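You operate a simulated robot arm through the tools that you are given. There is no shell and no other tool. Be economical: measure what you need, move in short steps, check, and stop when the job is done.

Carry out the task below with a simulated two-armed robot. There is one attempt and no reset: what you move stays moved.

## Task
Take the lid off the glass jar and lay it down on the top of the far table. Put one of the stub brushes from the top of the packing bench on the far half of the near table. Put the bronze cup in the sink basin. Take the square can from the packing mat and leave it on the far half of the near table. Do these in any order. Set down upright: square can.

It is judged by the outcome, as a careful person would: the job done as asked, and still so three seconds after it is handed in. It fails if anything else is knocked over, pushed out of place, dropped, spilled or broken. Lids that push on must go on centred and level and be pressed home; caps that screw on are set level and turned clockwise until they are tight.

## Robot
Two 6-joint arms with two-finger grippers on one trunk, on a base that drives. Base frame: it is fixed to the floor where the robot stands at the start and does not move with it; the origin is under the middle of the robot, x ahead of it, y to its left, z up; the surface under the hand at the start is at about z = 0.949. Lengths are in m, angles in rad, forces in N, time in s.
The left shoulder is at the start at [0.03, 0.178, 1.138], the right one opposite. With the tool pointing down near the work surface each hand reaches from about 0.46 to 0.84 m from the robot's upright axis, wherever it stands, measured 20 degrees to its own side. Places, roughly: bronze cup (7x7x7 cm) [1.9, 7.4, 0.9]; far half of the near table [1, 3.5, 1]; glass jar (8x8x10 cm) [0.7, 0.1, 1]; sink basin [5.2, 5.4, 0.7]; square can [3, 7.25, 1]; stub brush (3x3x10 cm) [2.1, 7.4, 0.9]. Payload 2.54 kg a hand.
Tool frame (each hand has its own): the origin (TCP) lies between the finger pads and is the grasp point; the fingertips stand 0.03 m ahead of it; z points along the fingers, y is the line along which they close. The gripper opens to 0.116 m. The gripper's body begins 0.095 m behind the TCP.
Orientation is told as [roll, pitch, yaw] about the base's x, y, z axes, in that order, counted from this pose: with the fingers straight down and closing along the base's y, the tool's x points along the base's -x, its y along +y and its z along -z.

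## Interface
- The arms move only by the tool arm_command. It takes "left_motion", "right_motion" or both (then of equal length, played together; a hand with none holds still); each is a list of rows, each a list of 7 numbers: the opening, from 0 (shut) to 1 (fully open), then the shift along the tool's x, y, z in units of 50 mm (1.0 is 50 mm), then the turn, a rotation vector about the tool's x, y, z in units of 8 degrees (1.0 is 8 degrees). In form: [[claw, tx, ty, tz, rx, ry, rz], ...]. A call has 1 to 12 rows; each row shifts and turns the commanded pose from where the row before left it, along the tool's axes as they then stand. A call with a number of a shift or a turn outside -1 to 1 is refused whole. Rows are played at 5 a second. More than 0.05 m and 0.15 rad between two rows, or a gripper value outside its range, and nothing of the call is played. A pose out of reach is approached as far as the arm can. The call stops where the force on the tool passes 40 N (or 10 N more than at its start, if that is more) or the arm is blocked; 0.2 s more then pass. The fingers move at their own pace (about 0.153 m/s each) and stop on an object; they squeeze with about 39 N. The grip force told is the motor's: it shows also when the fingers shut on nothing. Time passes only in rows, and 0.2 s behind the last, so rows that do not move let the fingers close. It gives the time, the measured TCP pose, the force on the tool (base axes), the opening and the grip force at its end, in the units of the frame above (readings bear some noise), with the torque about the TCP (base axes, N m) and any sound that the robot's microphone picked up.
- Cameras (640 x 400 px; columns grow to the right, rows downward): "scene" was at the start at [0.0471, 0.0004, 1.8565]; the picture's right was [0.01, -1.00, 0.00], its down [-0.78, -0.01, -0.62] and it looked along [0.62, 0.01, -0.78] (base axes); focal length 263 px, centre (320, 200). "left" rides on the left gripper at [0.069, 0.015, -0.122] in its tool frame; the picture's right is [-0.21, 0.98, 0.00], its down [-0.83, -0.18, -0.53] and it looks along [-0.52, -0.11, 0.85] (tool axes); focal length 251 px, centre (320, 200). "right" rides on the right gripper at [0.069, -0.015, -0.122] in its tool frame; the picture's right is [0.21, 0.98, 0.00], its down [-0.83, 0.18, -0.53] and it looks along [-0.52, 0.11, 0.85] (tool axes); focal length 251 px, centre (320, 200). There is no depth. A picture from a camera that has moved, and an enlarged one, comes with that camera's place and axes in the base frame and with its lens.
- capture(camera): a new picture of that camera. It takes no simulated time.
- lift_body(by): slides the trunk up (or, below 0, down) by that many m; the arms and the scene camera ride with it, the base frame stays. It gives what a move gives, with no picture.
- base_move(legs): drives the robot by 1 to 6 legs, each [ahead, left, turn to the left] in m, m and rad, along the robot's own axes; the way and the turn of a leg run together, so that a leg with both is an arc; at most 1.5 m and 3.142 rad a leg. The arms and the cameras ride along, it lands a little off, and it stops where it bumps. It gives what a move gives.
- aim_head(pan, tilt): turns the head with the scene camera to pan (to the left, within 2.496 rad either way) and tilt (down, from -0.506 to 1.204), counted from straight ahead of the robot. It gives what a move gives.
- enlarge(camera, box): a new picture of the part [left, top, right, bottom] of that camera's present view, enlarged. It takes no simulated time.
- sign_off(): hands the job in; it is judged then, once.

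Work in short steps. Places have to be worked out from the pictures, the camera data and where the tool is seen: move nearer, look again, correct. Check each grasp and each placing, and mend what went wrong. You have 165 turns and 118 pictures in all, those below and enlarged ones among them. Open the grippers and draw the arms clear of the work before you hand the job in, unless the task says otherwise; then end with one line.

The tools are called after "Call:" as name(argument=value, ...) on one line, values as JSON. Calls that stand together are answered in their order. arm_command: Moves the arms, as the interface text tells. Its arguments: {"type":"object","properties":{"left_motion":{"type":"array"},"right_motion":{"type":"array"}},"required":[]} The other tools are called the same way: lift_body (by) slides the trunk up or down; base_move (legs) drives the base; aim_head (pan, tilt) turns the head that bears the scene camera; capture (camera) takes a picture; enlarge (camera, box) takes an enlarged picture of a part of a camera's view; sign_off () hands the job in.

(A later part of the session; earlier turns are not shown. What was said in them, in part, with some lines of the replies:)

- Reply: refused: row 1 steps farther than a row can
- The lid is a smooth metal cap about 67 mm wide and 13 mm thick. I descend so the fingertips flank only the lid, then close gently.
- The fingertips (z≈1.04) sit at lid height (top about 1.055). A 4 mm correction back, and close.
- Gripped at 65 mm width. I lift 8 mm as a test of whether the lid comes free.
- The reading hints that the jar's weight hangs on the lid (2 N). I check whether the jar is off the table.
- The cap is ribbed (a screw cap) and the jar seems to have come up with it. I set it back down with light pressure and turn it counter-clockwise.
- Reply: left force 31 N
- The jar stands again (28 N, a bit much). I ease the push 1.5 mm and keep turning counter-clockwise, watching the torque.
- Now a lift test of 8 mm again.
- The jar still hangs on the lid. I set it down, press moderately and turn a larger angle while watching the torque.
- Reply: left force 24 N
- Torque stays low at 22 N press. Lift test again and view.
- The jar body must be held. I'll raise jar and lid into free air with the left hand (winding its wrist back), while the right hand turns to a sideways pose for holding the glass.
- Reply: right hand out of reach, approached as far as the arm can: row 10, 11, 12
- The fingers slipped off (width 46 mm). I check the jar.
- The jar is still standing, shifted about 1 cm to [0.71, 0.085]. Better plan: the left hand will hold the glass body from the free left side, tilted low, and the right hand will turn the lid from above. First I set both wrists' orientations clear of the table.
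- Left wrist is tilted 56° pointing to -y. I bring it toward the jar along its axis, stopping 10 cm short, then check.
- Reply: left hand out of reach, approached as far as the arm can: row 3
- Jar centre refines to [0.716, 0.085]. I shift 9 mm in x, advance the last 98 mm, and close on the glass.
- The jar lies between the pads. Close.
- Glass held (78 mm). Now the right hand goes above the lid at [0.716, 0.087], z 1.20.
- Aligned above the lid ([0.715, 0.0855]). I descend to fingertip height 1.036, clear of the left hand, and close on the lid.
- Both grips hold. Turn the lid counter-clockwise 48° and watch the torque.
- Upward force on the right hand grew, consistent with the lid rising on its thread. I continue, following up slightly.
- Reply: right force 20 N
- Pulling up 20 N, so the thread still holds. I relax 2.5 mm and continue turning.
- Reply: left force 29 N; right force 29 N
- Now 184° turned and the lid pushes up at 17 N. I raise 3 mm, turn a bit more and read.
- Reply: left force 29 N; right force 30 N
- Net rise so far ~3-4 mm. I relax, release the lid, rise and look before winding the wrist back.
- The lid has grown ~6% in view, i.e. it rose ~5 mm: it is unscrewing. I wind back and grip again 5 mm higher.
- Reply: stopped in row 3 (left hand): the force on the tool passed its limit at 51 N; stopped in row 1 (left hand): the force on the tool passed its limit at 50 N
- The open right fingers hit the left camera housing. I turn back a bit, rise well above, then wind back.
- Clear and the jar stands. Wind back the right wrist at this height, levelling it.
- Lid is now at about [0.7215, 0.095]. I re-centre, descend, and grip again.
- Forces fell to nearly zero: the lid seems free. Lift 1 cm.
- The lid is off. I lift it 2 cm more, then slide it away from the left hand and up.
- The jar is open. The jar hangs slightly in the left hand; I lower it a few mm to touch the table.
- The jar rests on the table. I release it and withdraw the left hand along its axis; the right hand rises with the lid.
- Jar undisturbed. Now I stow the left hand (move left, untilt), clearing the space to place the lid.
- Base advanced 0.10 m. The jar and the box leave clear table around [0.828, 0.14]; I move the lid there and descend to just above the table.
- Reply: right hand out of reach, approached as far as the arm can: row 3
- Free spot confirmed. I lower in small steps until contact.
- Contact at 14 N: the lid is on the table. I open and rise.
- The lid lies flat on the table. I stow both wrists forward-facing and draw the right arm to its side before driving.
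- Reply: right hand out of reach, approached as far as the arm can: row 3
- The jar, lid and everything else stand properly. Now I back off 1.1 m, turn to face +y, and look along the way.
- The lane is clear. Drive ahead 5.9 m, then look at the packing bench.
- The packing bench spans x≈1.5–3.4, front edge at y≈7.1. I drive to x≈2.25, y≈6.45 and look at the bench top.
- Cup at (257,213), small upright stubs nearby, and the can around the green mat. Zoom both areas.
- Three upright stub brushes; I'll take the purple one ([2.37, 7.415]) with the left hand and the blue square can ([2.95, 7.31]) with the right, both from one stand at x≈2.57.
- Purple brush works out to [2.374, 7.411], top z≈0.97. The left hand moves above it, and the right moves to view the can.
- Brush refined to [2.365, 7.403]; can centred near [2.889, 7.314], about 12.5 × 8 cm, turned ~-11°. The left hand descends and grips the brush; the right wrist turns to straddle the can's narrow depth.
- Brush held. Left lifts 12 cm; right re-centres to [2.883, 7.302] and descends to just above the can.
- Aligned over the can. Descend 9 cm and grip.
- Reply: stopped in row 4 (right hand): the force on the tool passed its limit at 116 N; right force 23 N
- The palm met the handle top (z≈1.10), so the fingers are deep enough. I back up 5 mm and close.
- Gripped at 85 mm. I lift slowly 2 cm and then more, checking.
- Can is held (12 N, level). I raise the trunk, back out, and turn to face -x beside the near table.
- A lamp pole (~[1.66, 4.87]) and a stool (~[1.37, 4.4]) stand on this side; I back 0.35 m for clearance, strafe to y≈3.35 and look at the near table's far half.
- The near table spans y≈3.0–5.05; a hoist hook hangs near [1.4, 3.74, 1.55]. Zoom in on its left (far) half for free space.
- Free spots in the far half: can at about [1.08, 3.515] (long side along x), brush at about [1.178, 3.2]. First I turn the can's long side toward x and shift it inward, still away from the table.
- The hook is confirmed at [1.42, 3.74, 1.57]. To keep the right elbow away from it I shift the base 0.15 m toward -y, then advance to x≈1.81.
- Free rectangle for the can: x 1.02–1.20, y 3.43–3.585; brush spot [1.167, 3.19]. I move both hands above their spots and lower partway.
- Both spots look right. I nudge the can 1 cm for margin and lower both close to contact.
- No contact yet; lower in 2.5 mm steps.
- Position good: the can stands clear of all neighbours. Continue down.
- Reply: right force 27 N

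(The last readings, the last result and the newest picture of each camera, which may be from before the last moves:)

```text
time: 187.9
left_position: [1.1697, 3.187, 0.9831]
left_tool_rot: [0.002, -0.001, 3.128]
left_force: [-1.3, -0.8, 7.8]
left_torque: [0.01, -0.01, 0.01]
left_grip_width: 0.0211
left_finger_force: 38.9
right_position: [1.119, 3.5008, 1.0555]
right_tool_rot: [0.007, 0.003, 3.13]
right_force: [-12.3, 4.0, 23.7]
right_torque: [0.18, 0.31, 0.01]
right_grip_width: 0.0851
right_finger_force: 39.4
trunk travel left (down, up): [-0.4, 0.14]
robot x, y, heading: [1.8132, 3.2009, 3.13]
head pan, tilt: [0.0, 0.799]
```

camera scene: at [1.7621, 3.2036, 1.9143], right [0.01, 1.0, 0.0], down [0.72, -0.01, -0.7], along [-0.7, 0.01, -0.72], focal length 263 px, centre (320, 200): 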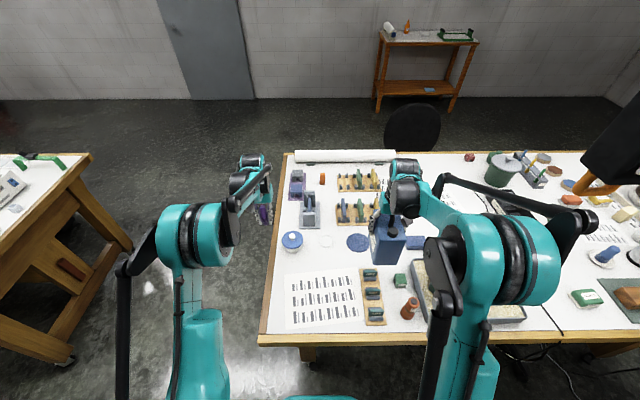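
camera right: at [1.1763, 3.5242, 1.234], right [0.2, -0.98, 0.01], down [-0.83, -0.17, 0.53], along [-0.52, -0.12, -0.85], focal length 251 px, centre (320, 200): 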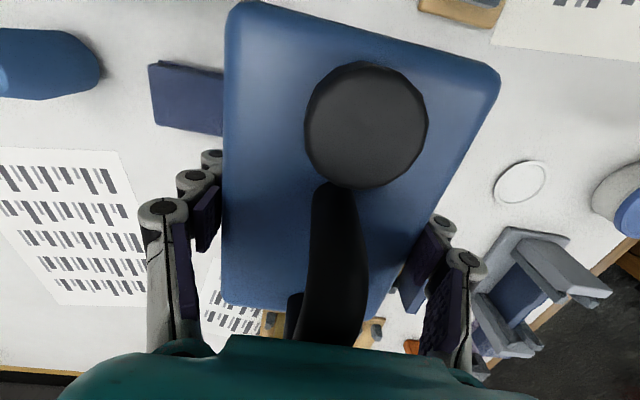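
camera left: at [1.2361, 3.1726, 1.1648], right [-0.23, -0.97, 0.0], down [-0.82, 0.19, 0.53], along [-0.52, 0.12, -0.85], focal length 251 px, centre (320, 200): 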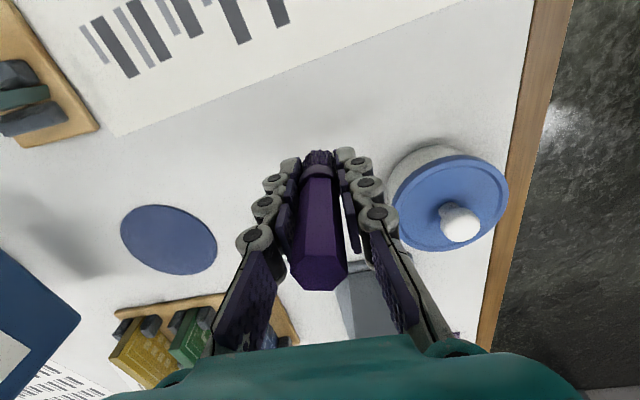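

Both are in contact. I ease off 1–2 mm, open, and rise straight up.

Call:
arm_command(left_motion=[[0.05, 0, 0, -0.02, 0, 0, 0], [0.3, 0, 0, 0, 0, 0, 0], [0.45, 0, 0, 0, 0, 0, 0], [0.45, 0, 0, 0, 0, 0, 0], [0.45, 0, 0, -0.4, 0, 0, 0], [0.45, 0, 0, -0.8, 0, 0, 0], [0.45, 0, 0, -0.9, 0, 0, 0], [0.45, 0, 0, -0.9, 0, 0, 0], [0.45, 0, 0, -0.9, 0, 0, 0]], right_motion=[[0.5, 0, 0, -0.04, 0, 0, 0], [0.8, 0, 0, 0, 0, 0, 0], [0.95, 0, 0, 0, 0, 0, 0], [0.95, 0, 0, 0, 0, 0, 0], [0.95, 0, 0, -0.4, 0, 0, 0], [0.95, 0, 0, -0.8, 0, 0, 0], [0.95, 0, 0, -0.8, 0, 0, 0], [0.95, 0, 0, -0.8, 0, 0, 0], [0.95, 0, 0, -0.6, 0, 0, 0]])

Call:
enlarge(camera="scene", box=[270, 180, 450, 300])

Call:
capture(camera="left")

```text
time: 189.9
left_position: [1.1724, 3.1876, 1.1799]
left_tool_rot: [0.002, 0.003, 3.13]
left_force: [0.2, -0.2, 0.4]
left_torque: [-0.03, 0.02, 0.03]
left_grip_width: 0.0524
left_finger_force: 0.2
right_position: [1.1204, 3.5015, 1.2264]
right_tool_rot: [0.007, 0.003, 3.13]
right_force: [-0.6, 0.4, -0.1]
right_torque: [0.0, 0.01, 0.02]
right_grip_width: 0.1103
right_finger_force: 0.0
trunk travel left (down, up): [-0.4, 0.14]
robot x, y, heading: [1.8144, 3.2019, 3.134]
head pan, tilt: [0.0, 0.799]
```

```text
3.33 times, centred on (360, 240) of scene
camera zoom: at [1.7656, 3.2029, 1.9144], right [0.01, 1.0, 0.0], down [0.72, -0.01, -0.7], along [-0.7, 0.01, -0.72], focal length 877 px, centre (187, 67)
```

zoom: 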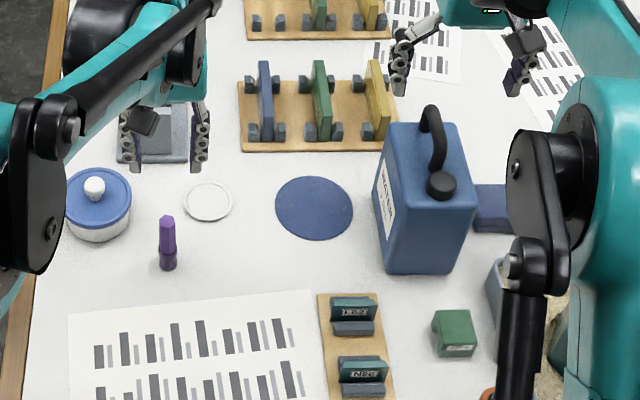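

```text
34 pictures are left
camera left: at [1.2394, 3.1721, 1.3005], right [-0.23, -0.97, 0.0], down [-0.82, 0.19, 0.53], along [-0.52, 0.12, -0.85], focal length 251 px, centre (320, 200)
```

left: 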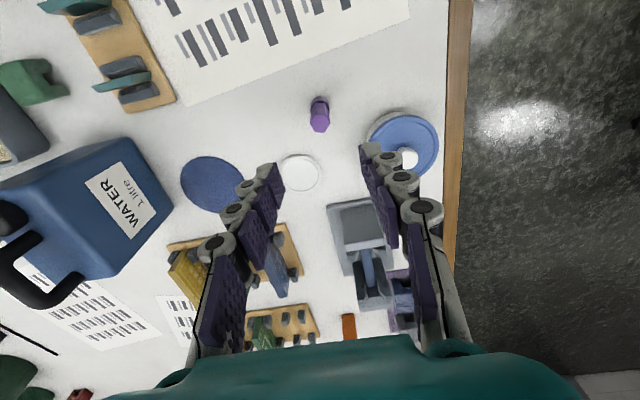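

Both stand upright in the far half. Now back away and drive to the packing bench for the cup.

Call:
base_move(legs=[[-1.1, 0, 0], [0, -1.3, 0], [0, -1.3, 0], [0, 0, -1.571]])

Call:
base_move(legs=[[0, 0.79, 0], [0.5, 0, 0]])

Call:
capture(camera="scene")

```text
time: 211.6
left_position: [2.9324, 6.4214, 1.1789]
left_tool_rot: [0.003, 0.001, 1.558]
left_force: [0.4, 0.1, 0.5]
left_torque: [0.0, -0.01, 0.01]
left_grip_width: 0.0517
left_finger_force: 0.1
right_position: [3.2466, 6.4722, 1.2264]
right_tool_rot: [0.008, 0.003, 1.556]
right_force: [0.2, 0.3, 0.5]
right_torque: [0.01, -0.02, 0.0]
right_grip_width: 0.1102
right_finger_force: 0.1
trunk travel left (down, up): [-0.4, 0.14]
robot x, y, heading: [2.9465, 5.7781, 1.56]
head pan, tilt: [0.0, 0.799]
```

```text
time: 218.4
left_position: [2.1453, 6.932, 1.1784]
left_tool_rot: [0.004, 0.001, 1.554]
left_force: [0.8, 0.1, 0.3]
left_torque: [-0.01, 0.01, 0.0]
left_grip_width: 0.0521
left_finger_force: 0.1
right_position: [2.4595, 6.9819, 1.2251]
right_tool_rot: [0.006, 0.005, 1.553]
right_force: [-0.3, -0.1, -0.9]
right_torque: [-0.02, 0.01, 0.02]
right_grip_width: 0.1102
right_finger_force: 0.0
trunk travel left (down, up): [-0.4, 0.14]
robot x, y, heading: [2.1605, 6.2889, 1.559]
head pan, tilt: [0.0, 0.799]
```

```text
33 pictures are left
camera scene: at [2.1592, 6.3397, 1.9143], right [1.0, -0.02, 0.0], down [-0.01, -0.72, -0.7], along [0.01, 0.7, -0.72], focal length 263 px, centre (320, 200)
```

scene: 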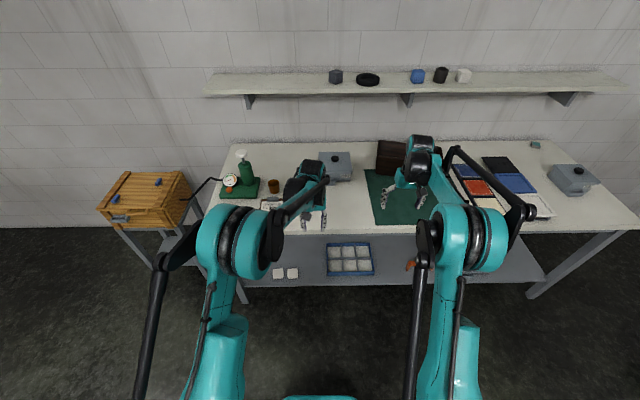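

I swing the left hand outward, drive in, and look at the cup from the wrist camera.

Call:
arm_command(left_motion=[[0.9, 0, 0.9, 0, 0, 0, 0], [0.9, 0, 0.9, 0, 0, 0, 0], [0.9, 0, 0.9, 0, 0, 0, 0], [0.9, 0, 0.9, 0, 0, 0, 0], [0.9, 0, 0.7, 0, 0, 0, 0], [0.9, 0, 0, 0, 0, 0, 0]])

Call:
base_move(legs=[[0.43, 0, 0]])

Call:
capture(camera="left")

```text
time: 219.8
left_position: [1.931, 6.9354, 1.18]
left_tool_rot: [0.003, 0.002, 1.552]
left_force: [0.5, -0.6, -0.4]
left_torque: [0.03, 0.01, -0.02]
left_grip_width: 0.1043
left_finger_force: 0.1
right_position: [2.4602, 6.9819, 1.2253]
right_tool_rot: [0.007, 0.003, 1.552]
right_force: [0.3, -0.3, -0.4]
right_torque: [0.0, 0.06, 0.03]
right_grip_width: 0.1102
right_finger_force: 0.1
trunk travel left (down, up): [-0.4, 0.14]
robot x, y, heading: [2.157, 6.2907, 1.555]
head pan, tilt: [0.0, 0.799]
```

```text
time: 222.4
left_position: [1.9349, 7.3635, 1.1789]
left_tool_rot: [0.003, 0.001, 1.554]
left_force: [-0.3, 0.2, -0.3]
left_torque: [0.01, 0.01, -0.02]
left_grip_width: 0.1044
left_finger_force: 0.1
right_position: [2.4658, 7.4152, 1.2264]
right_tool_rot: [0.007, 0.003, 1.555]
right_force: [-0.3, -0.2, -0.5]
right_torque: [-0.01, 0.01, -0.01]
right_grip_width: 0.1101
right_finger_force: 0.0
trunk travel left (down, up): [-0.4, 0.14]
robot x, y, heading: [2.1632, 6.7221, 1.555]
head pan, tilt: [0.0, 0.799]
```

```text
32 pictures are left
camera left: at [1.9189, 7.2965, 1.3002], right [-0.97, 0.23, 0.0], down [0.2, 0.82, 0.53], along [0.12, 0.52, -0.85], focal length 251 px, centre (320, 200)
```

left: 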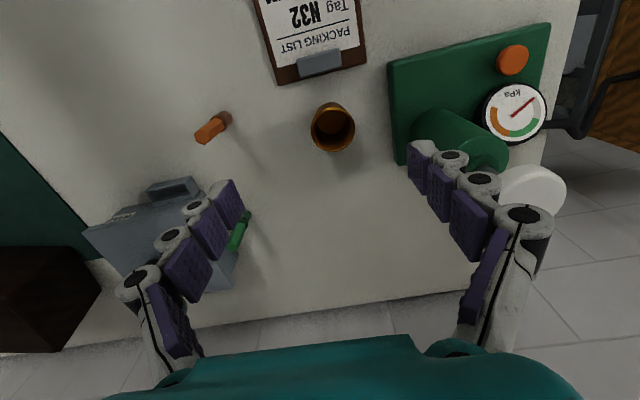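

Cup rim centre at [1.925, 7.396]. I move over it, lowering to just above the rim.

Call:
arm_command(left_motion=[[0.9, -0.67, 0.2, 0, 0, 0, 0], [0.9, 0, 0, 0.8, 0, 0, 0], [0.9, 0, 0, 0.8, 0, 0, 0], [0.9, 0, 0, 0.8, 0, 0, 0], [0.9, 0, 0, 0.7, 0, 0, 0], [0.9, 0, 0, 0, 0, 0, 0]])

Call:
capture(camera="left")

```text
time: 223.8
left_position: [1.9265, 7.3983, 1.0253]
left_tool_rot: [0.004, 0.001, 1.555]
left_force: [1.1, -0.8, 0.4]
left_torque: [0.02, 0.0, 0.0]
left_grip_width: 0.1042
left_finger_force: 0.1
right_position: [2.4644, 7.4124, 1.226]
right_tool_rot: [0.008, 0.004, 1.555]
right_force: [-0.1, 1.1, -0.3]
right_torque: [0.04, -0.02, -0.02]
right_grip_width: 0.1102
right_finger_force: 0.2
trunk travel left (down, up): [-0.4, 0.14]
robot x, y, heading: [2.1637, 6.7198, 1.559]
head pan, tilt: [0.0, 0.799]
```

```text
31 pictures are left
camera left: at [1.9086, 7.3299, 1.1453], right [-0.97, 0.23, 0.0], down [0.2, 0.82, 0.53], along [0.12, 0.52, -0.85], focal length 251 px, centre (320, 200)
```

left: 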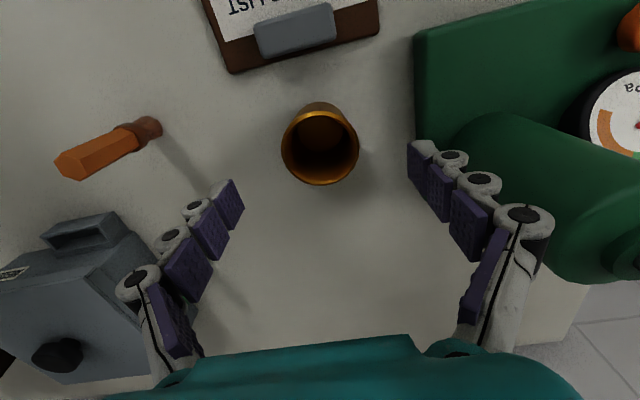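

Nearly centred; small shift, narrower opening to stay clear of the green pump, descend and close.

Call:
arm_command(left_motion=[[0.72, 0.12, 0.08, 0, 0, 0, 0], [0.72, 0, 0, 0, 0, 0, 0], [0.72, 0, 0, 0.55, 0, 0, 0], [0.72, 0, 0, 0.55, 0, 0, 0], [0.72, 0, 0, 0.5, 0, 0, 0], [0.72, 0, 0, 0, 0, 0, 0], [0.5, 0, 0, 0, 0, 0, 0], [0.35, 0, 0, 0, 0, 0, 0], [0.35, 0, 0, 0, 0, 0, 0], [0.35, 0, 0, 0, 0, 0, 0]])

Call:
capture(camera="left")

```text
time: 226.1
left_position: [1.9221, 7.392, 0.9457]
left_tool_rot: [0.004, 0.002, 1.556]
left_force: [0.8, -0.6, 0.0]
left_torque: [-0.01, 0.03, 0.02]
left_grip_width: 0.0588
left_finger_force: 39.0
right_position: [2.4645, 7.4131, 1.2261]
right_tool_rot: [0.006, 0.003, 1.555]
right_force: [0.7, -0.4, -0.7]
right_torque: [0.01, 0.0, 0.02]
right_grip_width: 0.1103
right_finger_force: 0.0
trunk travel left (down, up): [-0.4, 0.14]
robot x, y, heading: [2.1628, 6.7201, 1.554]
head pan, tilt: [0.0, 0.799]
```

```text
30 pictures are left
camera left: at [1.9044, 7.3236, 1.066], right [-0.97, 0.23, 0.0], down [0.2, 0.82, 0.53], along [0.12, 0.52, -0.85], focal length 251 px, centre (320, 200)
```

left: 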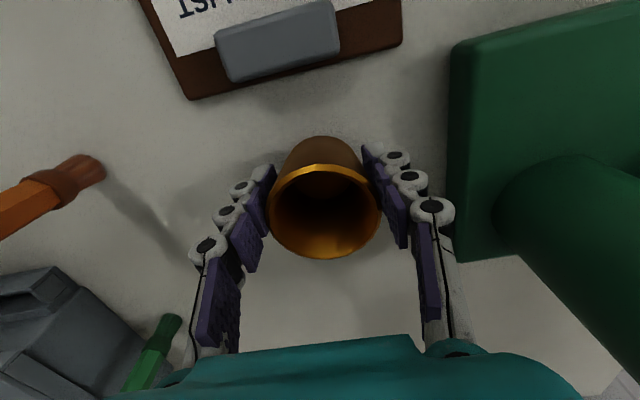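

Cup gripped. Lift, back out, turn to face +x toward the sink, and look.

Call:
arm_command(left_motion=[[0.35, 0, 0, -0.4, 0, 0, 0], [0.35, 0, 0, -0.9, 0, 0, 0], [0.35, 0, 0, -0.9, 0, 0, 0], [0.35, 0, 0, -0.9, 0, 0, 0], [0.35, 0, 0, -0.9, 0, 0, 0], [0.35, 0, 0, -0.6, 0, 0, 0], [0.35, 0, 0, 0, 0, 0, 0]])

Call:
base_move(legs=[[-1.1, 0, 0], [0, 0, -1.565], [1.3, 0, 0]])

Call:
aim_head(pan=0, tilt=0.4)

Call:
capture(camera="scene")

```text
time: 227.7
left_position: [1.9212, 7.3921, 1.1743]
left_tool_rot: [0.0, 0.002, 1.554]
left_force: [0.3, 0.0, -2.6]
left_torque: [-0.03, 0.01, 0.0]
left_grip_width: 0.0588
left_finger_force: 38.7
right_position: [2.4656, 7.4138, 1.2252]
right_tool_rot: [0.007, 0.003, 1.553]
right_force: [-0.2, 0.0, 0.0]
right_torque: [-0.03, -0.01, -0.02]
right_grip_width: 0.1102
right_finger_force: 0.0
trunk travel left (down, up): [-0.4, 0.14]
robot x, y, heading: [2.1669, 6.7162, 1.554]
head pan, tilt: [0.0, 0.799]
```

```text
time: 243.2
left_position: [4.1214, 5.8633, 1.1745]
left_tool_rot: [0.002, 0.002, -0.007]
left_force: [0.2, -1.0, -2.4]
left_torque: [-0.03, 0.02, -0.03]
left_grip_width: 0.0572
left_finger_force: 39.1
right_position: [4.1477, 5.3215, 1.2267]
right_tool_rot: [0.006, 0.004, -0.007]
right_force: [-0.5, 0.2, -0.1]
right_torque: [-0.02, -0.01, -0.02]
right_grip_width: 0.1104
right_finger_force: 0.0
trunk travel left (down, up): [-0.4, 0.14]
robot x, y, heading: [3.4495, 5.6161, -0.007]
head pan, tilt: [0.0, 0.799]
```

```text
time: 244.1
left_position: [4.1204, 5.8652, 1.1756]
left_tool_rot: [0.003, 0.002, -0.007]
left_force: [-0.6, -0.4, -0.7]
left_torque: [0.0, 0.0, 0.0]
left_grip_width: 0.0572
left_finger_force: 39.4
right_position: [4.1478, 5.3217, 1.2254]
right_tool_rot: [0.008, 0.004, -0.006]
right_force: [-0.1, -0.3, 1.0]
right_torque: [-0.01, 0.02, -0.02]
right_grip_width: 0.11
right_finger_force: 0.1
trunk travel left (down, up): [-0.4, 0.14]
robot x, y, heading: [3.4511, 5.6168, -0.01]
head pan, tilt: [0.0, 0.4]
```

```text
29 pictures are left
camera scene: at [3.5149, 5.615, 1.9494], right [-0.01, -1.0, 0.0], down [-0.39, 0.0, -0.92], along [0.92, -0.01, -0.39], focal length 263 px, centre (320, 200)
```

scene: 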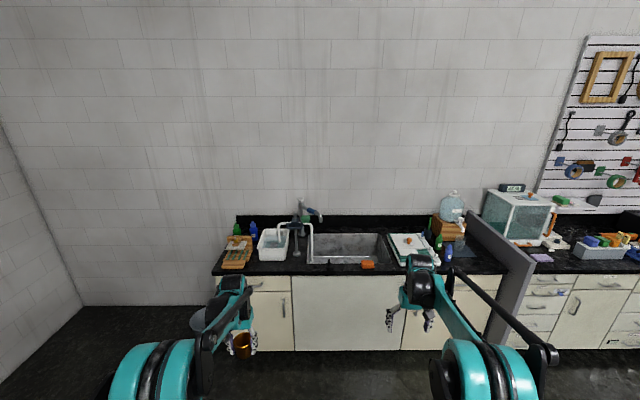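

The sink basin is centred near [5.1, 5.4], counter edge x≈4.79. I pull the right hand back, shift so the left arm faces the basin, and approach.

Call:
arm_command(right_motion=[[0.9, 0.9, 0, 0, 0, 0, 0], [0.9, 0.9, 0, 0, 0, 0, 0], [0.9, 0.9, 0, 0, 0, 0, 0], [0.9, 0.9, 0, 0, 0, 0, 0], [0.9, 0.6, 0, 0, 0, 0, 0]])

Call:
base_move(legs=[[0, -0.38, 0.008], [0.7, 0, 0]])

Call:
aim_head(pan=0.15, tilt=0.7)

Call:
capture(camera="scene")

```text
time: 245.3
left_position: [4.1212, 5.865, 1.1749]
left_tool_rot: [0.002, 0.001, -0.007]
left_force: [-0.5, 0.1, -1.9]
left_torque: [-0.01, 0.0, 0.0]
left_grip_width: 0.0575
left_finger_force: 39.3
right_position: [3.935, 5.3241, 1.2272]
right_tool_rot: [0.007, 0.003, -0.007]
right_force: [-0.4, -0.1, -0.2]
right_torque: [0.01, 0.03, -0.02]
right_grip_width: 0.1043
right_finger_force: 0.0
trunk travel left (down, up): [-0.4, 0.14]
robot x, y, heading: [3.4482, 5.6138, -0.003]
head pan, tilt: [0.0, 0.4]
```

```text
time: 251.1
left_position: [4.8135, 5.4888, 1.1754]
left_tool_rot: [0.0, 0.001, 0.002]
left_force: [0.4, 0.0, -2.6]
left_torque: [-0.02, 0.0, -0.01]
left_grip_width: 0.057
left_finger_force: 39.2
right_position: [4.6319, 4.9481, 1.2271]
right_tool_rot: [0.006, 0.005, 0.001]
right_force: [0.0, -0.1, 0.6]
right_torque: [0.0, 0.03, -0.01]
right_grip_width: 0.1046
right_finger_force: 0.1
trunk travel left (down, up): [-0.4, 0.14]
robot x, y, heading: [4.1447, 5.238, 0.006]
head pan, tilt: [0.0, 0.4]
```

```text
time: 251.9
left_position: [4.8133, 5.4895, 1.175]
left_tool_rot: [0.004, 0.001, 0.003]
left_force: [-0.6, -1.4, -1.6]
left_torque: [0.03, 0.03, -0.02]
left_grip_width: 0.0569
left_finger_force: 39.0
right_position: [4.6335, 4.9469, 1.2279]
right_tool_rot: [0.007, 0.003, 0.0]
right_force: [-0.5, -0.2, 0.5]
right_torque: [-0.02, -0.02, 0.04]
right_grip_width: 0.1046
right_finger_force: 0.1
trunk travel left (down, up): [-0.4, 0.14]
robot x, y, heading: [4.1433, 5.2385, 0.004]
head pan, tilt: [0.15, 0.7]
```

```text
28 pictures are left
camera scene: at [4.2003, 5.2481, 1.9226], right [0.15, -0.99, 0.0], down [-0.64, -0.1, -0.77], along [0.76, 0.12, -0.64], focal length 263 px, centre (320, 200)
```

scene: 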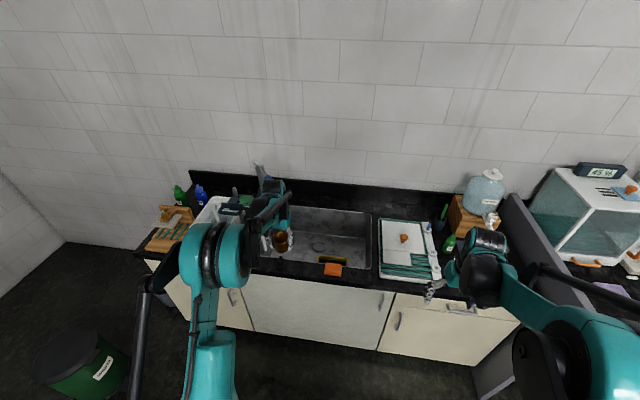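

Basin spans about x 4.92–5.33, y 5.13–5.67; the sponge sits on the front rim. I shift the cup to y≈5.34 first (away from the faucet), then drive in.

Call:
arm_command(left_motion=[[0.35, 0, -0.75, 0, 0, 0, 0], [0.35, 0, -0.75, 0, 0, 0, 0], [0.35, 0, -0.75, 0, 0, 0, 0], [0.35, 0, -0.75, 0, 0, 0, 0], [0.35, 0, 0, 0, 0, 0, 0]])

Call:
base_move(legs=[[0.29, 0, 0]])

Call:
capture(camera="left")

Call:
capture(camera="scene")

```text
time: 253.1
left_position: [4.8126, 5.3409, 1.1744]
left_tool_rot: [0.001, 0.002, 0.002]
left_force: [0.1, 0.4, -1.6]
left_torque: [-0.02, 0.01, 0.0]
left_grip_width: 0.0569
left_finger_force: 39.2
right_position: [4.6333, 4.9492, 1.2277]
right_tool_rot: [0.007, 0.004, 0.001]
right_force: [0.4, -0.2, 0.3]
right_torque: [-0.05, 0.0, 0.02]
right_grip_width: 0.1044
right_finger_force: 0.1
trunk travel left (down, up): [-0.4, 0.14]
robot x, y, heading: [4.1444, 5.2362, -0.0]
head pan, tilt: [0.15, 0.7]
```

```text
time: 255.1
left_position: [5.0984, 5.3412, 1.1733]
left_tool_rot: [0.003, 0.002, 0.003]
left_force: [1.4, 0.4, -2.7]
left_torque: [0.02, 0.01, -0.03]
left_grip_width: 0.0571
left_finger_force: 38.5
right_position: [4.9191, 4.9488, 1.2269]
right_tool_rot: [0.007, 0.005, 0.003]
right_force: [0.7, -0.1, 0.1]
right_torque: [-0.03, 0.02, -0.02]
right_grip_width: 0.1046
right_finger_force: 0.1
trunk travel left (down, up): [-0.4, 0.14]
robot x, y, heading: [4.4278, 5.2374, 0.006]
head pan, tilt: [0.15, 0.7]
```

```text
27 pictures are left
camera left: at [5.0283, 5.3561, 1.2948], right [0.21, 0.98, 0.0], down [0.83, -0.18, 0.53], along [0.52, -0.11, -0.85], focal length 251 px, centre (320, 200)
```

left: 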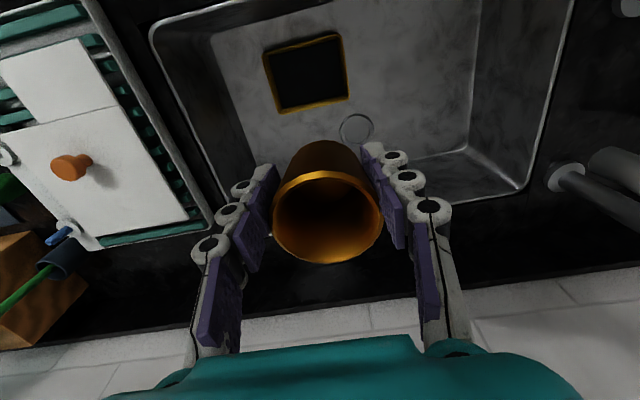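

```text
26 pictures are left
camera scene: at [4.4856, 5.2488, 1.9226], right [0.15, -0.99, 0.0], down [-0.64, -0.1, -0.76], along [0.76, 0.12, -0.64], focal length 263 px, centre (320, 200)
```

scene: 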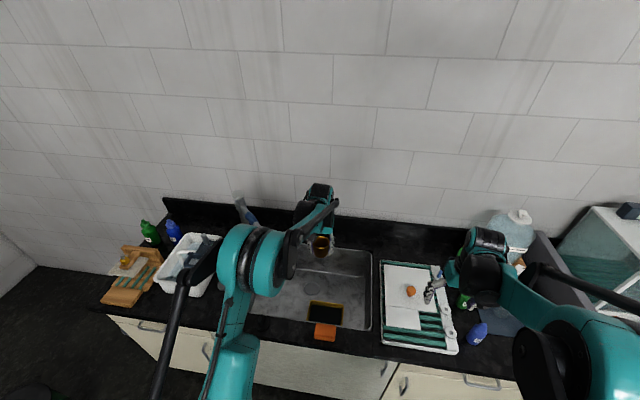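

A black/yellow pad lies on the basin floor near [5.07, 5.32] and the drain at [5.21, 5.40]; the left half of the floor is clear. I move the cup over [5.13, 5.52] and lower to just above the rim depth.

Call:
arm_command(left_motion=[[0.35, -0.16, 0.9, 0, 0, 0, 0], [0.35, -0.16, 0.9, 0, 0, 0, 0], [0.35, -0.16, 0.9, 0, 0, 0, 0], [0.35, -0.16, 0.9, 0, 0, 0, 0], [0.35, 0, 0, 0.8, 0, 0, 0], [0.35, 0, 0, 0.8, 0, 0, 0], [0.35, 0, 0, 0.8, 0, 0, 0], [0.35, 0, 0, 0, 0, 0, 0]])

Call:
capture(camera="left")

Call:
capture(camera="scene")

```text
time: 256.9
left_position: [5.1303, 5.5211, 1.0548]
left_tool_rot: [0.004, 0.0, 0.006]
left_force: [0.9, -0.4, -1.5]
left_torque: [0.01, 0.0, 0.02]
left_grip_width: 0.057
left_finger_force: 39.0
right_position: [4.9187, 4.9483, 1.2274]
right_tool_rot: [0.007, 0.003, 0.002]
right_force: [0.4, 0.8, 0.6]
right_torque: [0.02, -0.03, -0.03]
right_grip_width: 0.1045
right_finger_force: 0.0
trunk travel left (down, up): [-0.4, 0.14]
robot x, y, heading: [4.4339, 5.2335, 0.004]
head pan, tilt: [0.15, 0.7]
```

```text
25 pictures are left
camera left: at [5.0592, 5.5366, 1.1755], right [0.21, 0.98, 0.0], down [0.83, -0.18, 0.53], along [0.52, -0.11, -0.85], focal length 251 px, centre (320, 200)
```

left: 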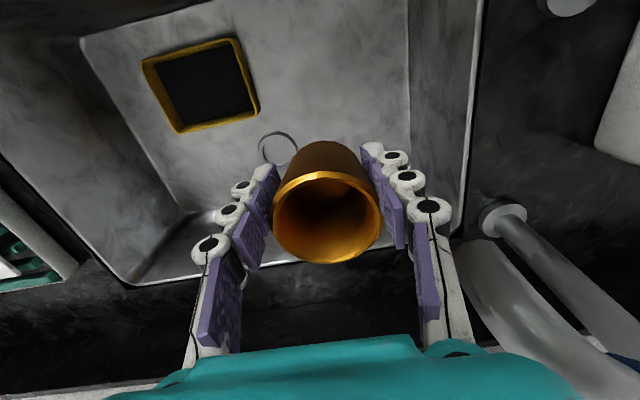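

```text
24 pictures are left
camera scene: at [4.4848, 5.2481, 1.9226], right [0.15, -0.99, 0.0], down [-0.64, -0.1, -0.77], along [0.76, 0.12, -0.64], focal length 263 px, centre (320, 200)
```

scene: 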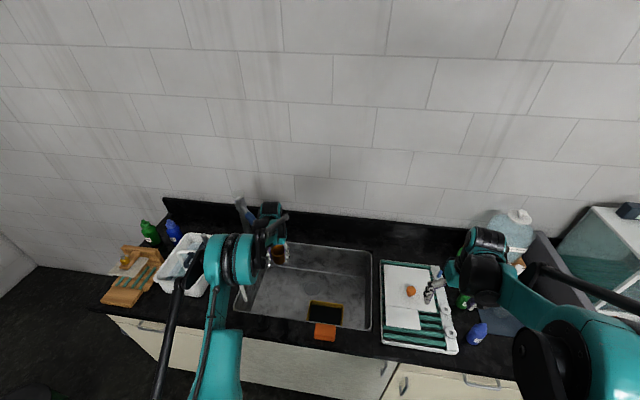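

A tap pipe is near y≈5.66, so I shift to [5.15, 5.49], clear of both tap and pad, and descend into the basin.

Call:
arm_command(left_motion=[[0.35, -0.4, -0.6, 0, 0, 0, 0], [0.35, 0, 0, 0.8, 0, 0, 0], [0.35, 0, 0, 0.8, 0, 0, 0], [0.35, 0, 0, 0.8, 0, 0, 0], [0.35, 0, 0, 0.8, 0, 0, 0], [0.35, 0, 0, 0.8, 0, 0, 0], [0.35, 0, 0, 0, 0, 0, 0]])

Call:
capture(camera="left")

```text
time: 258.5
left_position: [5.1168, 5.4884, 0.8945]
left_tool_rot: [0.004, 0.001, 0.003]
left_force: [0.1, 0.1, -1.8]
left_torque: [-0.01, 0.01, 0.0]
left_grip_width: 0.0567
left_finger_force: 38.7
left hand out of reach, approached as far as the arm can: row 5, 6
right_position: [4.9193, 4.9494, 1.2269]
right_tool_rot: [0.007, 0.003, 0.004]
right_force: [-0.5, 0.3, -0.1]
right_torque: [-0.03, 0.02, -0.01]
right_grip_width: 0.1044
right_finger_force: 0.0
trunk travel left (down, up): [-0.4, 0.14]
robot x, y, heading: [4.4312, 5.2331, 0.005]
head pan, tilt: [0.15, 0.7]
```

```text
23 pictures are left
camera left: at [5.0454, 5.5032, 1.0146], right [0.21, 0.98, 0.0], down [0.83, -0.18, 0.53], along [0.52, -0.11, -0.85], focal length 251 px, centre (320, 200)
```

left: 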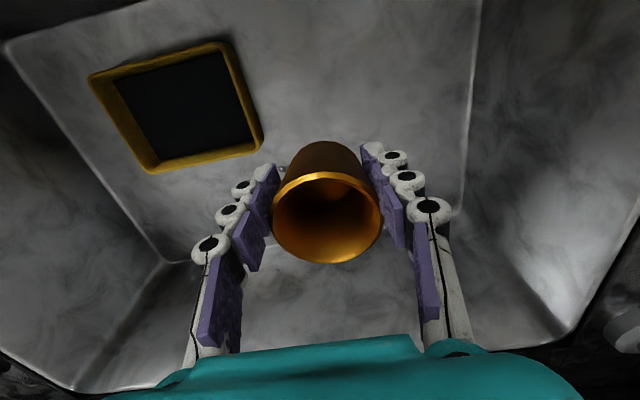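

The arm ran out of downward reach at z 0.895. I raise the right hand for clearance, then lower the trunk in small steps.

Call:
arm_command(right_motion=[[0.9, 0, 0, -0.9, 0, 0, 0], [0.9, 0, 0, -0.9, 0, 0, 0], [0.9, 0, 0, -0.7, 0, 0, 0]])

Call:
lift_body(by=-0.06)

```text
time: 259.3
left_position: [5.1152, 5.4881, 0.895]
left_tool_rot: [0.002, -0.001, 0.004]
left_force: [-0.3, -0.7, -2.1]
left_torque: [0.01, 0.0, 0.0]
left_grip_width: 0.0567
left_finger_force: 38.5
right_position: [4.919, 4.9483, 1.3541]
right_tool_rot: [0.007, 0.003, 0.006]
right_force: [0.1, -0.4, 0.6]
right_torque: [0.0, -0.05, -0.02]
right_grip_width: 0.1045
right_finger_force: 0.0
trunk travel left (down, up): [-0.4, 0.14]
robot x, y, heading: [4.4298, 5.2361, 0.005]
head pan, tilt: [0.15, 0.7]
```

```text
time: 260.3
left_position: [5.1158, 5.4884, 0.8346]
left_tool_rot: [0.002, 0.0, 0.003]
left_force: [0.4, 0.7, -2.6]
left_torque: [-0.02, 0.03, 0.04]
left_grip_width: 0.0568
left_finger_force: 39.2
right_position: [4.9192, 4.9485, 1.2941]
right_tool_rot: [0.007, 0.004, 0.003]
right_force: [-0.2, -0.1, 0.6]
right_torque: [0.03, -0.03, 0.01]
right_grip_width: 0.1043
right_finger_force: 0.0
trunk travel left (down, up): [-0.34, 0.2]
robot x, y, heading: [4.4294, 5.2364, -0.002]
head pan, tilt: [0.15, 0.7]
```

The trunk carries the hand down. I raise the arm 6 cm relative, drop the trunk 10 cm, leaving arm travel for a force-guarded touchdown.

Call:
arm_command(left_motion=[[0.35, 0, 0, -0.6, 0, 0, 0], [0.35, 0, 0, -0.6, 0, 0, 0], [0.35, 0, 0, 0, 0, 0, 0]])

Call:
lift_body(by=-0.1)

Call:
capture(camera="left")

```text
time: 261.1
left_position: [5.1166, 5.4882, 0.8952]
left_tool_rot: [0.004, 0.002, 0.005]
left_force: [0.4, -0.5, -2.2]
left_torque: [0.02, 0.05, 0.03]
left_grip_width: 0.0565
left_finger_force: 39.3
right_position: [4.9204, 4.948, 1.2918]
right_tool_rot: [0.007, 0.006, 0.005]
right_force: [0.3, 0.0, 0.2]
right_torque: [0.03, 0.03, 0.01]
right_grip_width: 0.1045
right_finger_force: 0.1
trunk travel left (down, up): [-0.34, 0.2]
robot x, y, heading: [4.4292, 5.2377, 0.004]
head pan, tilt: [0.15, 0.7]
```

```text
time: 262.4
left_position: [5.1161, 5.4874, 0.7944]
left_tool_rot: [0.002, 0.001, 0.004]
left_force: [-0.1, 1.1, -2.1]
left_torque: [-0.01, 0.01, 0.0]
left_grip_width: 0.0568
left_finger_force: 39.7
right_position: [4.9196, 4.9473, 1.1918]
right_tool_rot: [0.006, 0.003, 0.004]
right_force: [0.3, 0.0, 0.1]
right_torque: [-0.02, 0.01, 0.02]
right_grip_width: 0.1044
right_finger_force: 0.1
trunk travel left (down, up): [-0.24, 0.3]
robot x, y, heading: [4.4299, 5.2379, 0.006]
head pan, tilt: [0.15, 0.7]
```

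```text
22 pictures are left
camera left: at [5.0459, 5.5029, 0.9151], right [0.21, 0.98, 0.0], down [0.83, -0.18, 0.53], along [0.52, -0.11, -0.85], focal length 251 px, centre (320, 200)
```

left: 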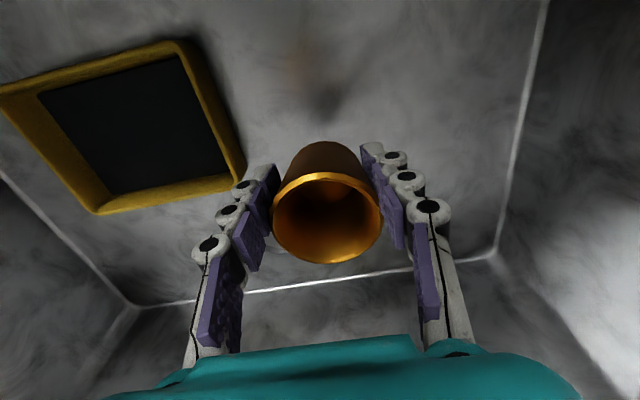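

The yellow tray's edge is near the right finger (y≈5.426), so I shift 2.5 cm away and lower step by step.

Call:
arm_command(left_motion=[[0.35, 0, 0.5, 0, 0, 0, 0], [0.35, 0, 0, 0.2, 0, 0, 0], [0.35, 0, 0, 0.1, 0, 0, 0], [0.35, 0, 0, 0.1, 0, 0, 0], [0.35, 0, 0, 0, 0, 0, 0]])

```text
time: 263.6
left_position: [5.1158, 5.5132, 0.7748]
left_tool_rot: [0.004, 0.001, 0.006]
left_force: [0.4, 0.9, -2.0]
left_torque: [0.02, 0.02, -0.03]
left_grip_width: 0.0567
left_finger_force: 38.8
right_position: [4.9184, 4.9478, 1.1931]
right_tool_rot: [0.006, 0.004, 0.004]
right_force: [0.5, 0.1, 0.4]
right_torque: [-0.01, 0.04, 0.0]
right_grip_width: 0.1044
right_finger_force: 0.1
trunk travel left (down, up): [-0.24, 0.3]
robot x, y, heading: [4.4304, 5.2358, 0.005]
head pan, tilt: [0.15, 0.7]
```

Call:
arm_command(left_motion=[[0.35, 0, 0, 0.08, 0, 0, 0], [0.35, 0, 0, 0.08, 0, 0, 0], [0.35, 0, 0, 0.08, 0, 0, 0], [0.35, 0, 0, 0, 0, 0, 0]])

Call:
capture(camera="left")

```text
time: 264.6
left_position: [5.1151, 5.5133, 0.7634]
left_tool_rot: [0.004, 0.0, 0.005]
left_force: [-0.2, 0.4, -1.4]
left_torque: [0.01, 0.0, -0.02]
left_grip_width: 0.0567
left_finger_force: 39.2
right_position: [4.9196, 4.9487, 1.1927]
right_tool_rot: [0.007, 0.004, 0.004]
right_force: [0.1, 0.2, 0.2]
right_torque: [-0.04, 0.03, 0.0]
right_grip_width: 0.1044
right_finger_force: 0.0
trunk travel left (down, up): [-0.24, 0.3]
robot x, y, heading: [4.4267, 5.2355, 0.003]
head pan, tilt: [0.15, 0.7]
```

```text
21 pictures are left
camera left: at [5.0459, 5.5278, 0.8829], right [0.21, 0.98, 0.0], down [0.83, -0.18, 0.53], along [0.52, -0.11, -0.85], focal length 251 px, centre (320, 200)
```

left: 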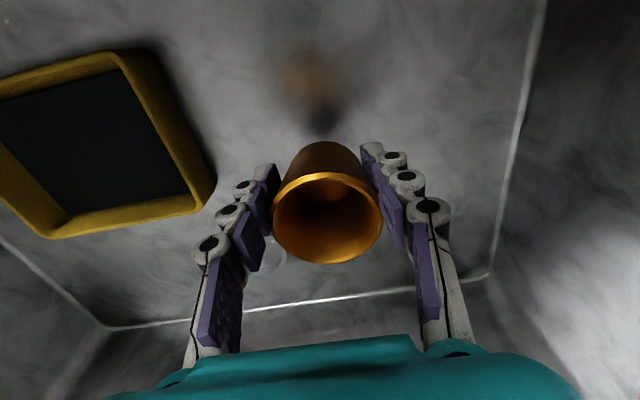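

A reflection shows a small remaining gap. Continue down.

Call:
arm_command(left_motion=[[0.35, 0, 0, 0.08, 0, 0, 0], [0.35, 0, 0, 0.08, 0, 0, 0], [0.35, 0, 0, 0.06, 0, 0, 0], [0.35, 0, 0, 0, 0, 0, 0]])

```text
time: 265.6
left_position: [5.1176, 5.5139, 0.7518]
left_tool_rot: [0.004, 0.001, 0.003]
left_force: [-0.5, 0.1, -2.4]
left_torque: [0.06, 0.01, 0.01]
left_grip_width: 0.0566
left_finger_force: 39.6
right_position: [4.92, 4.9481, 1.1918]
right_tool_rot: [0.006, 0.004, 0.004]
right_force: [0.5, -0.5, -0.9]
right_torque: [0.0, -0.01, 0.02]
right_grip_width: 0.1043
right_finger_force: 0.0
trunk travel left (down, up): [-0.24, 0.3]
robot x, y, heading: [4.4282, 5.2348, 0.001]
head pan, tilt: [0.15, 0.7]
```

Call:
arm_command(left_motion=[[0.35, 0, 0, 0.08, 0, 0, 0], [0.35, 0, 0, 0.08, 0, 0, 0], [0.35, 0, 0, 0.06, 0, 0, 0], [0.35, 0, 0, 0, 0, 0, 0]])

Call:
capture(camera="left")

```text
time: 266.6
left_position: [5.1158, 5.5132, 0.7407]
left_tool_rot: [0.003, 0.0, 0.003]
left_force: [-0.5, -0.3, -1.8]
left_torque: [-0.01, 0.0, -0.02]
left_grip_width: 0.0563
left_finger_force: 39.3
right_position: [4.9186, 4.9479, 1.1943]
right_tool_rot: [0.005, 0.004, 0.003]
right_force: [0.0, 1.4, -0.9]
right_torque: [0.03, 0.01, -0.01]
right_grip_width: 0.1042
right_finger_force: 0.0
trunk travel left (down, up): [-0.24, 0.3]
robot x, y, heading: [4.429, 5.2362, 0.003]
head pan, tilt: [0.15, 0.7]
```

```text
20 pictures are left
camera left: at [5.0457, 5.5281, 0.8608], right [0.21, 0.98, 0.0], down [0.83, -0.18, 0.53], along [0.52, -0.11, -0.85], focal length 251 px, centre (320, 200)
```

left: 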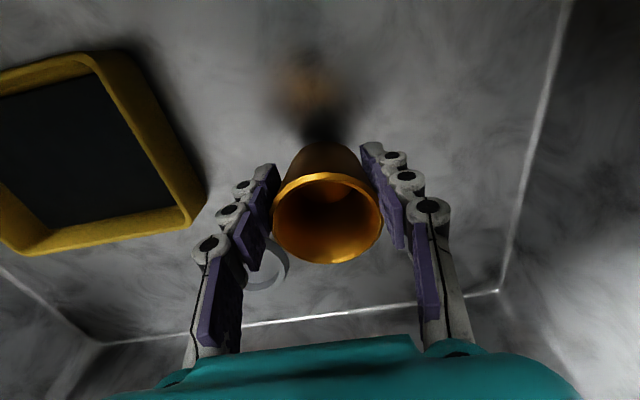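

Nearly there, and the arm is at its low limit; I lower the trunk 8 mm, checking the force.

Call:
lift_body(by=-0.008)

```text
time: 267.2
left_position: [5.1154, 5.5142, 0.7322]
left_tool_rot: [0.003, 0.001, 0.003]
left_force: [-0.6, -0.1, -1.2]
left_torque: [0.0, 0.02, -0.02]
left_grip_width: 0.0562
left_finger_force: 39.0
right_position: [4.919, 4.9474, 1.1843]
right_tool_rot: [0.007, 0.004, 0.004]
right_force: [0.1, 0.4, -0.2]
right_torque: [0.0, 0.01, 0.01]
right_grip_width: 0.1044
right_finger_force: 0.0
trunk travel left (down, up): [-0.232, 0.308]
robot x, y, heading: [4.4276, 5.239, -0.001]
head pan, tilt: [0.15, 0.7]
```

Call:
lift_body(by=-0.007)

Call:
lift_body(by=-0.005)

Call:
capture(camera="left")

```text
time: 267.8
left_position: [5.116, 5.5125, 0.725]
left_tool_rot: [0.004, 0.0, 0.004]
left_force: [0.7, 0.7, -2.4]
left_torque: [-0.01, 0.02, -0.03]
left_grip_width: 0.0566
left_finger_force: 38.8
right_position: [4.9192, 4.9484, 1.1776]
right_tool_rot: [0.007, 0.005, 0.003]
right_force: [0.1, 0.9, -0.9]
right_torque: [0.02, -0.03, 0.01]
right_grip_width: 0.1044
right_finger_force: 0.0
trunk travel left (down, up): [-0.225, 0.315]
robot x, y, heading: [4.4269, 5.2337, 0.005]
head pan, tilt: [0.15, 0.7]
```

```text
time: 268.3
left_position: [5.1154, 5.514, 0.7209]
left_tool_rot: [0.004, 0.001, 0.003]
left_force: [0.2, -0.8, -1.3]
left_torque: [0.01, 0.01, 0.0]
left_grip_width: 0.0566
left_finger_force: 39.0
right_position: [4.9196, 4.9482, 1.1718]
right_tool_rot: [0.007, 0.003, 0.003]
right_force: [-0.3, 0.9, 0.0]
right_torque: [-0.01, -0.03, 0.01]
right_grip_width: 0.1044
right_finger_force: 0.1
trunk travel left (down, up): [-0.22, 0.32]
robot x, y, heading: [4.4327, 5.2359, 0.002]
head pan, tilt: [0.15, 0.7]
```

```text
19 pictures are left
camera left: at [5.0456, 5.5281, 0.8409], right [0.21, 0.98, 0.0], down [0.83, -0.18, 0.53], along [0.52, -0.11, -0.85], focal length 251 px, centre (320, 200)
```

left: 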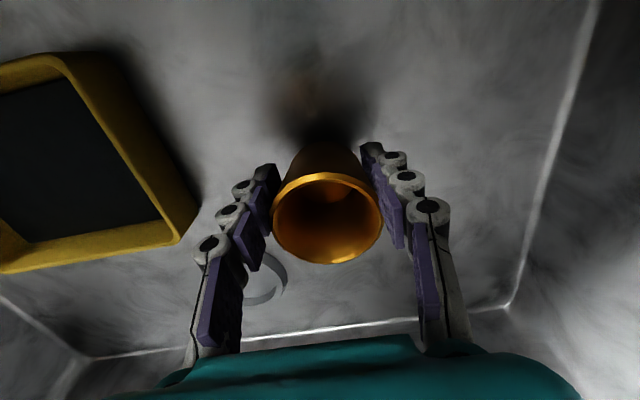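

Floor estimate is z≈0.67; only millimetres remain. Continue in 4 mm steps.

Call:
lift_body(by=-0.005)

Call:
lift_body(by=-0.004)

```text
time: 268.8
left_position: [5.1151, 5.5136, 0.7143]
left_tool_rot: [0.002, 0.001, 0.004]
left_force: [-0.1, 0.2, -2.9]
left_torque: [0.0, 0.01, -0.05]
left_grip_width: 0.0564
left_finger_force: 39.4
right_position: [4.9183, 4.948, 1.1672]
right_tool_rot: [0.009, 0.004, 0.003]
right_force: [-0.4, 0.1, 0.1]
right_torque: [0.0, -0.04, -0.03]
right_grip_width: 0.1044
right_finger_force: 0.2
trunk travel left (down, up): [-0.215, 0.325]
robot x, y, heading: [4.4301, 5.2374, 0.001]
head pan, tilt: [0.15, 0.7]
```

```text
time: 269.4
left_position: [5.1154, 5.5131, 0.7121]
left_tool_rot: [0.002, 0.0, 0.003]
left_force: [-0.8, -0.3, -1.7]
left_torque: [0.04, 0.03, 0.01]
left_grip_width: 0.0566
left_finger_force: 39.3
right_position: [4.9195, 4.9471, 1.1632]
right_tool_rot: [0.008, 0.004, 0.004]
right_force: [-0.2, -0.5, -0.9]
right_torque: [0.02, -0.01, 0.0]
right_grip_width: 0.1047
right_finger_force: 0.0
trunk travel left (down, up): [-0.211, 0.329]
robot x, y, heading: [4.4309, 5.2393, 0.009]
head pan, tilt: [0.15, 0.7]
```

Call:
lift_body(by=-0.004)

Call:
lift_body(by=-0.003)

Call:
enlarge(camera="left", box=[240, 40, 420, 280])

```text
time: 269.9
left_position: [5.1164, 5.5133, 0.7069]
left_tool_rot: [0.003, 0.0, 0.005]
left_force: [0.7, -1.1, -1.7]
left_torque: [0.0, 0.02, 0.01]
left_grip_width: 0.0565
left_finger_force: 39.0
right_position: [4.9196, 4.9482, 1.1593]
right_tool_rot: [0.007, 0.004, 0.005]
right_force: [0.2, 0.1, -1.0]
right_torque: [-0.01, 0.0, -0.02]
right_grip_width: 0.1042
right_finger_force: 0.1
trunk travel left (down, up): [-0.207, 0.333]
robot x, y, heading: [4.4311, 5.2357, 0.006]
head pan, tilt: [0.15, 0.7]
```

```text
time: 270.4
left_position: [5.1154, 5.5135, 0.7061]
left_tool_rot: [0.002, 0.002, 0.003]
left_force: [2.5, 1.2, 10.5]
left_torque: [-0.19, -0.18, 0.03]
left_grip_width: 0.0563
left_finger_force: 39.2
right_position: [4.9181, 4.9478, 1.1569]
right_tool_rot: [0.007, 0.005, 0.003]
right_force: [-0.3, -0.1, 0.2]
right_torque: [-0.02, -0.01, -0.02]
right_grip_width: 0.1042
right_finger_force: 0.1
trunk travel left (down, up): [-0.204, 0.336]
robot x, y, heading: [4.4281, 5.236, -0.001]
head pan, tilt: [0.15, 0.7]
```

```text
1.67 times, centred on (330, 160) of left
camera zoom: at [5.0454, 5.5281, 0.8259], right [0.21, 0.98, 0.0], down [0.83, -0.18, 0.53], along [0.52, -0.11, -0.85], focal length 419 px, centre (303, 267)
```

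zoom: 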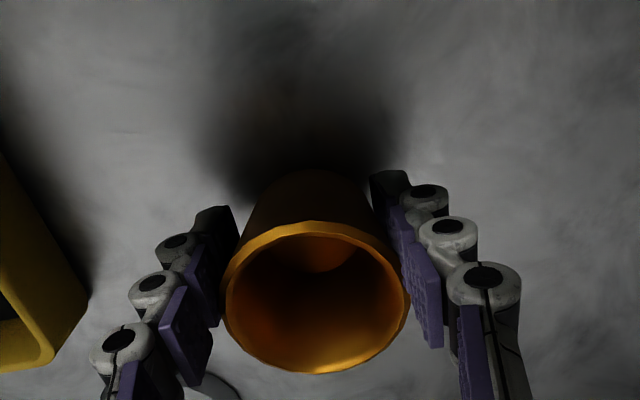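

Contact (10 N): the cup stands on the basin floor. Open moderately and rise straight out.

Call:
arm_command(left_motion=[[0.5, 0, 0, 0, 0, 0, 0], [0.65, 0, 0, 0, 0, 0, 0], [0.7, 0, 0, 0, 0, 0, 0], [0.7, 0, 0, -0.4, 0, 0, 0], [0.7, 0, 0, -0.8, 0, 0, 0], [0.7, 0, 0, -0.8, 0, 0, 0], [0.7, 0, 0, -0.8, 0, 0, 0], [0.7, 0, 0, -0.8, 0, 0, 0], [0.7, 0, 0, -0.8, 0, 0, 0], [0.7, 0, 0, -0.8, 0, 0, 0], [0.7, 0, 0, -0.8, 0, 0, 0], [0.7, 0, 0, -0.8, 0, 0, 0]])

Call:
lift_body(by=0.15)

Call:
capture(camera="left")

Call:
capture(camera="scene")

```text
time: 273.0
left_position: [5.1149, 5.5131, 1.0469]
left_tool_rot: [0.004, -0.001, 0.003]
left_force: [0.2, 0.1, 0.4]
left_torque: [-0.05, 0.0, -0.04]
left_grip_width: 0.0816
left_finger_force: 0.0
right_position: [4.9188, 4.948, 1.1569]
right_tool_rot: [0.004, 0.003, 0.004]
right_force: [0.3, -0.3, 0.8]
right_torque: [0.02, -0.04, 0.0]
right_grip_width: 0.1045
right_finger_force: 0.1
trunk travel left (down, up): [-0.204, 0.336]
robot x, y, heading: [4.4296, 5.2348, 0.0]
head pan, tilt: [0.15, 0.7]
```

```text
time: 274.8
left_position: [5.1156, 5.5119, 1.1948]
left_tool_rot: [0.003, 0.0, 0.004]
left_force: [-1.1, 1.0, -0.3]
left_torque: [-0.01, 0.06, 0.03]
left_grip_width: 0.0814
left_finger_force: 0.0
right_position: [4.9194, 4.9479, 1.3062]
right_tool_rot: [0.008, 0.005, 0.003]
right_force: [0.2, -0.6, 0.1]
right_torque: [0.02, -0.01, -0.03]
right_grip_width: 0.1043
right_finger_force: 0.0
trunk travel left (down, up): [-0.354, 0.186]
robot x, y, heading: [4.4296, 5.2374, 0.003]
head pan, tilt: [0.15, 0.7]
```

```text
17 pictures are left
camera left: at [5.0452, 5.528, 1.3157], right [0.21, 0.98, 0.0], down [0.83, -0.18, 0.53], along [0.52, -0.11, -0.85], focal length 251 px, centre (320, 200)
```

left: 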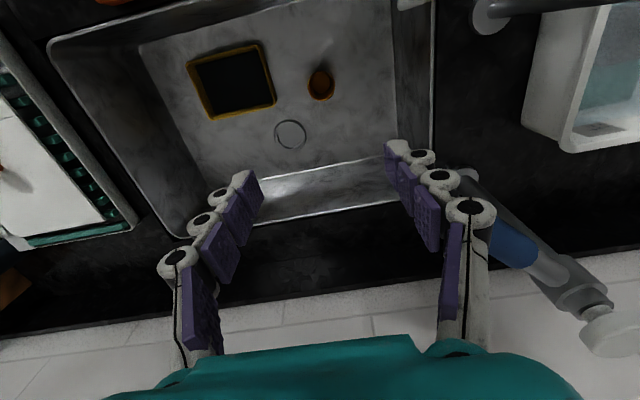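

```text
16 pictures are left
camera scene: at [4.4856, 5.2488, 1.8764], right [0.15, -0.99, 0.0], down [-0.64, -0.1, -0.76], along [0.76, 0.12, -0.64], focal length 263 px, centre (320, 200)
```

scene: 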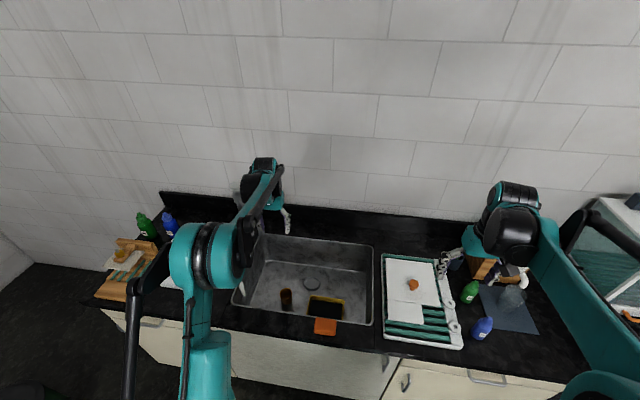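

The cup stands in the basin and nothing else moved. I open the left gripper fully and back the robot away.

Call:
base_move(legs=[[-0.6, 0, 0]])

Call:
arm_command(left_motion=[[1, 0, 0, 0, 0, 0, 0], [1, 0, 0, 0, 0, 0, 0]], right_motion=[[1, 0, 0, 0, 0, 0, 0], [1, 0, 0, 0, 0, 0, 0]])

Call:
capture(camera="scene")

```text
time: 278.1
left_position: [4.5167, 5.5109, 1.1961]
left_tool_rot: [0.003, 0.0, 0.0]
left_force: [-0.2, 0.1, -0.7]
left_torque: [0.0, 0.01, -0.02]
left_grip_width: 0.081
left_finger_force: 0.0
right_position: [4.3195, 4.9461, 1.3068]
right_tool_rot: [0.007, 0.004, 0.0]
right_force: [0.3, -0.5, -0.7]
right_torque: [-0.02, 0.0, 0.01]
right_grip_width: 0.1044
right_finger_force: 0.1
trunk travel left (down, up): [-0.354, 0.186]
robot x, y, heading: [3.831, 5.2316, 0.0]
head pan, tilt: [0.15, 0.7]
```

```text
time: 278.7
left_position: [4.5173, 5.5099, 1.1954]
left_tool_rot: [0.003, 0.0, 0.0]
left_force: [-0.1, -0.4, -0.4]
left_torque: [0.02, 0.01, 0.0]
left_grip_width: 0.1161
left_finger_force: 0.0
right_position: [4.3199, 4.9459, 1.3067]
right_tool_rot: [0.008, 0.005, 0.001]
right_force: [-0.4, -0.5, -0.5]
right_torque: [-0.02, -0.01, 0.04]
right_grip_width: 0.116
right_finger_force: 0.0
trunk travel left (down, up): [-0.354, 0.186]
robot x, y, heading: [3.8355, 5.2367, -0.001]
head pan, tilt: [0.15, 0.7]
```

```text
15 pictures are left
camera scene: at [3.8866, 5.2477, 1.8766], right [0.15, -0.99, 0.0], down [-0.64, -0.1, -0.77], along [0.76, 0.11, -0.64], focal length 263 px, centre (320, 200)
```

scene: 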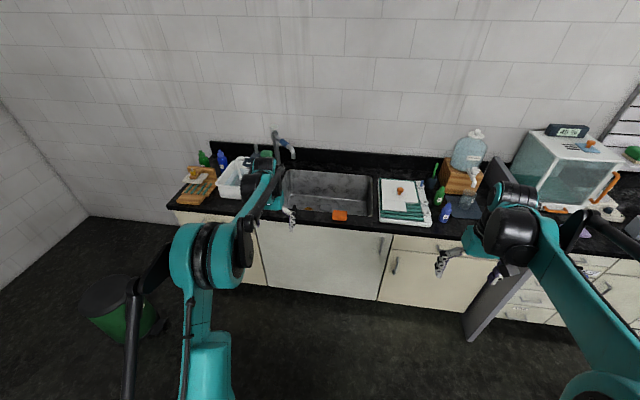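

All four jobs are done, the grippers are open and the arms are clear, so I hand the job in.

Call:
sign_off()

```text
The job is handed in.
```

All four tasks are done and the job is handed in: the jar lid lies on the far table, the purple stub brush and the square can stand upright on the far half of the near table, and the bronze cup stands in the sink basin. I took the far table to be the white one the jar stands on, because the place given for the near table matches the other white table. Opening the jar took several tries and shifted it about 1 cm.
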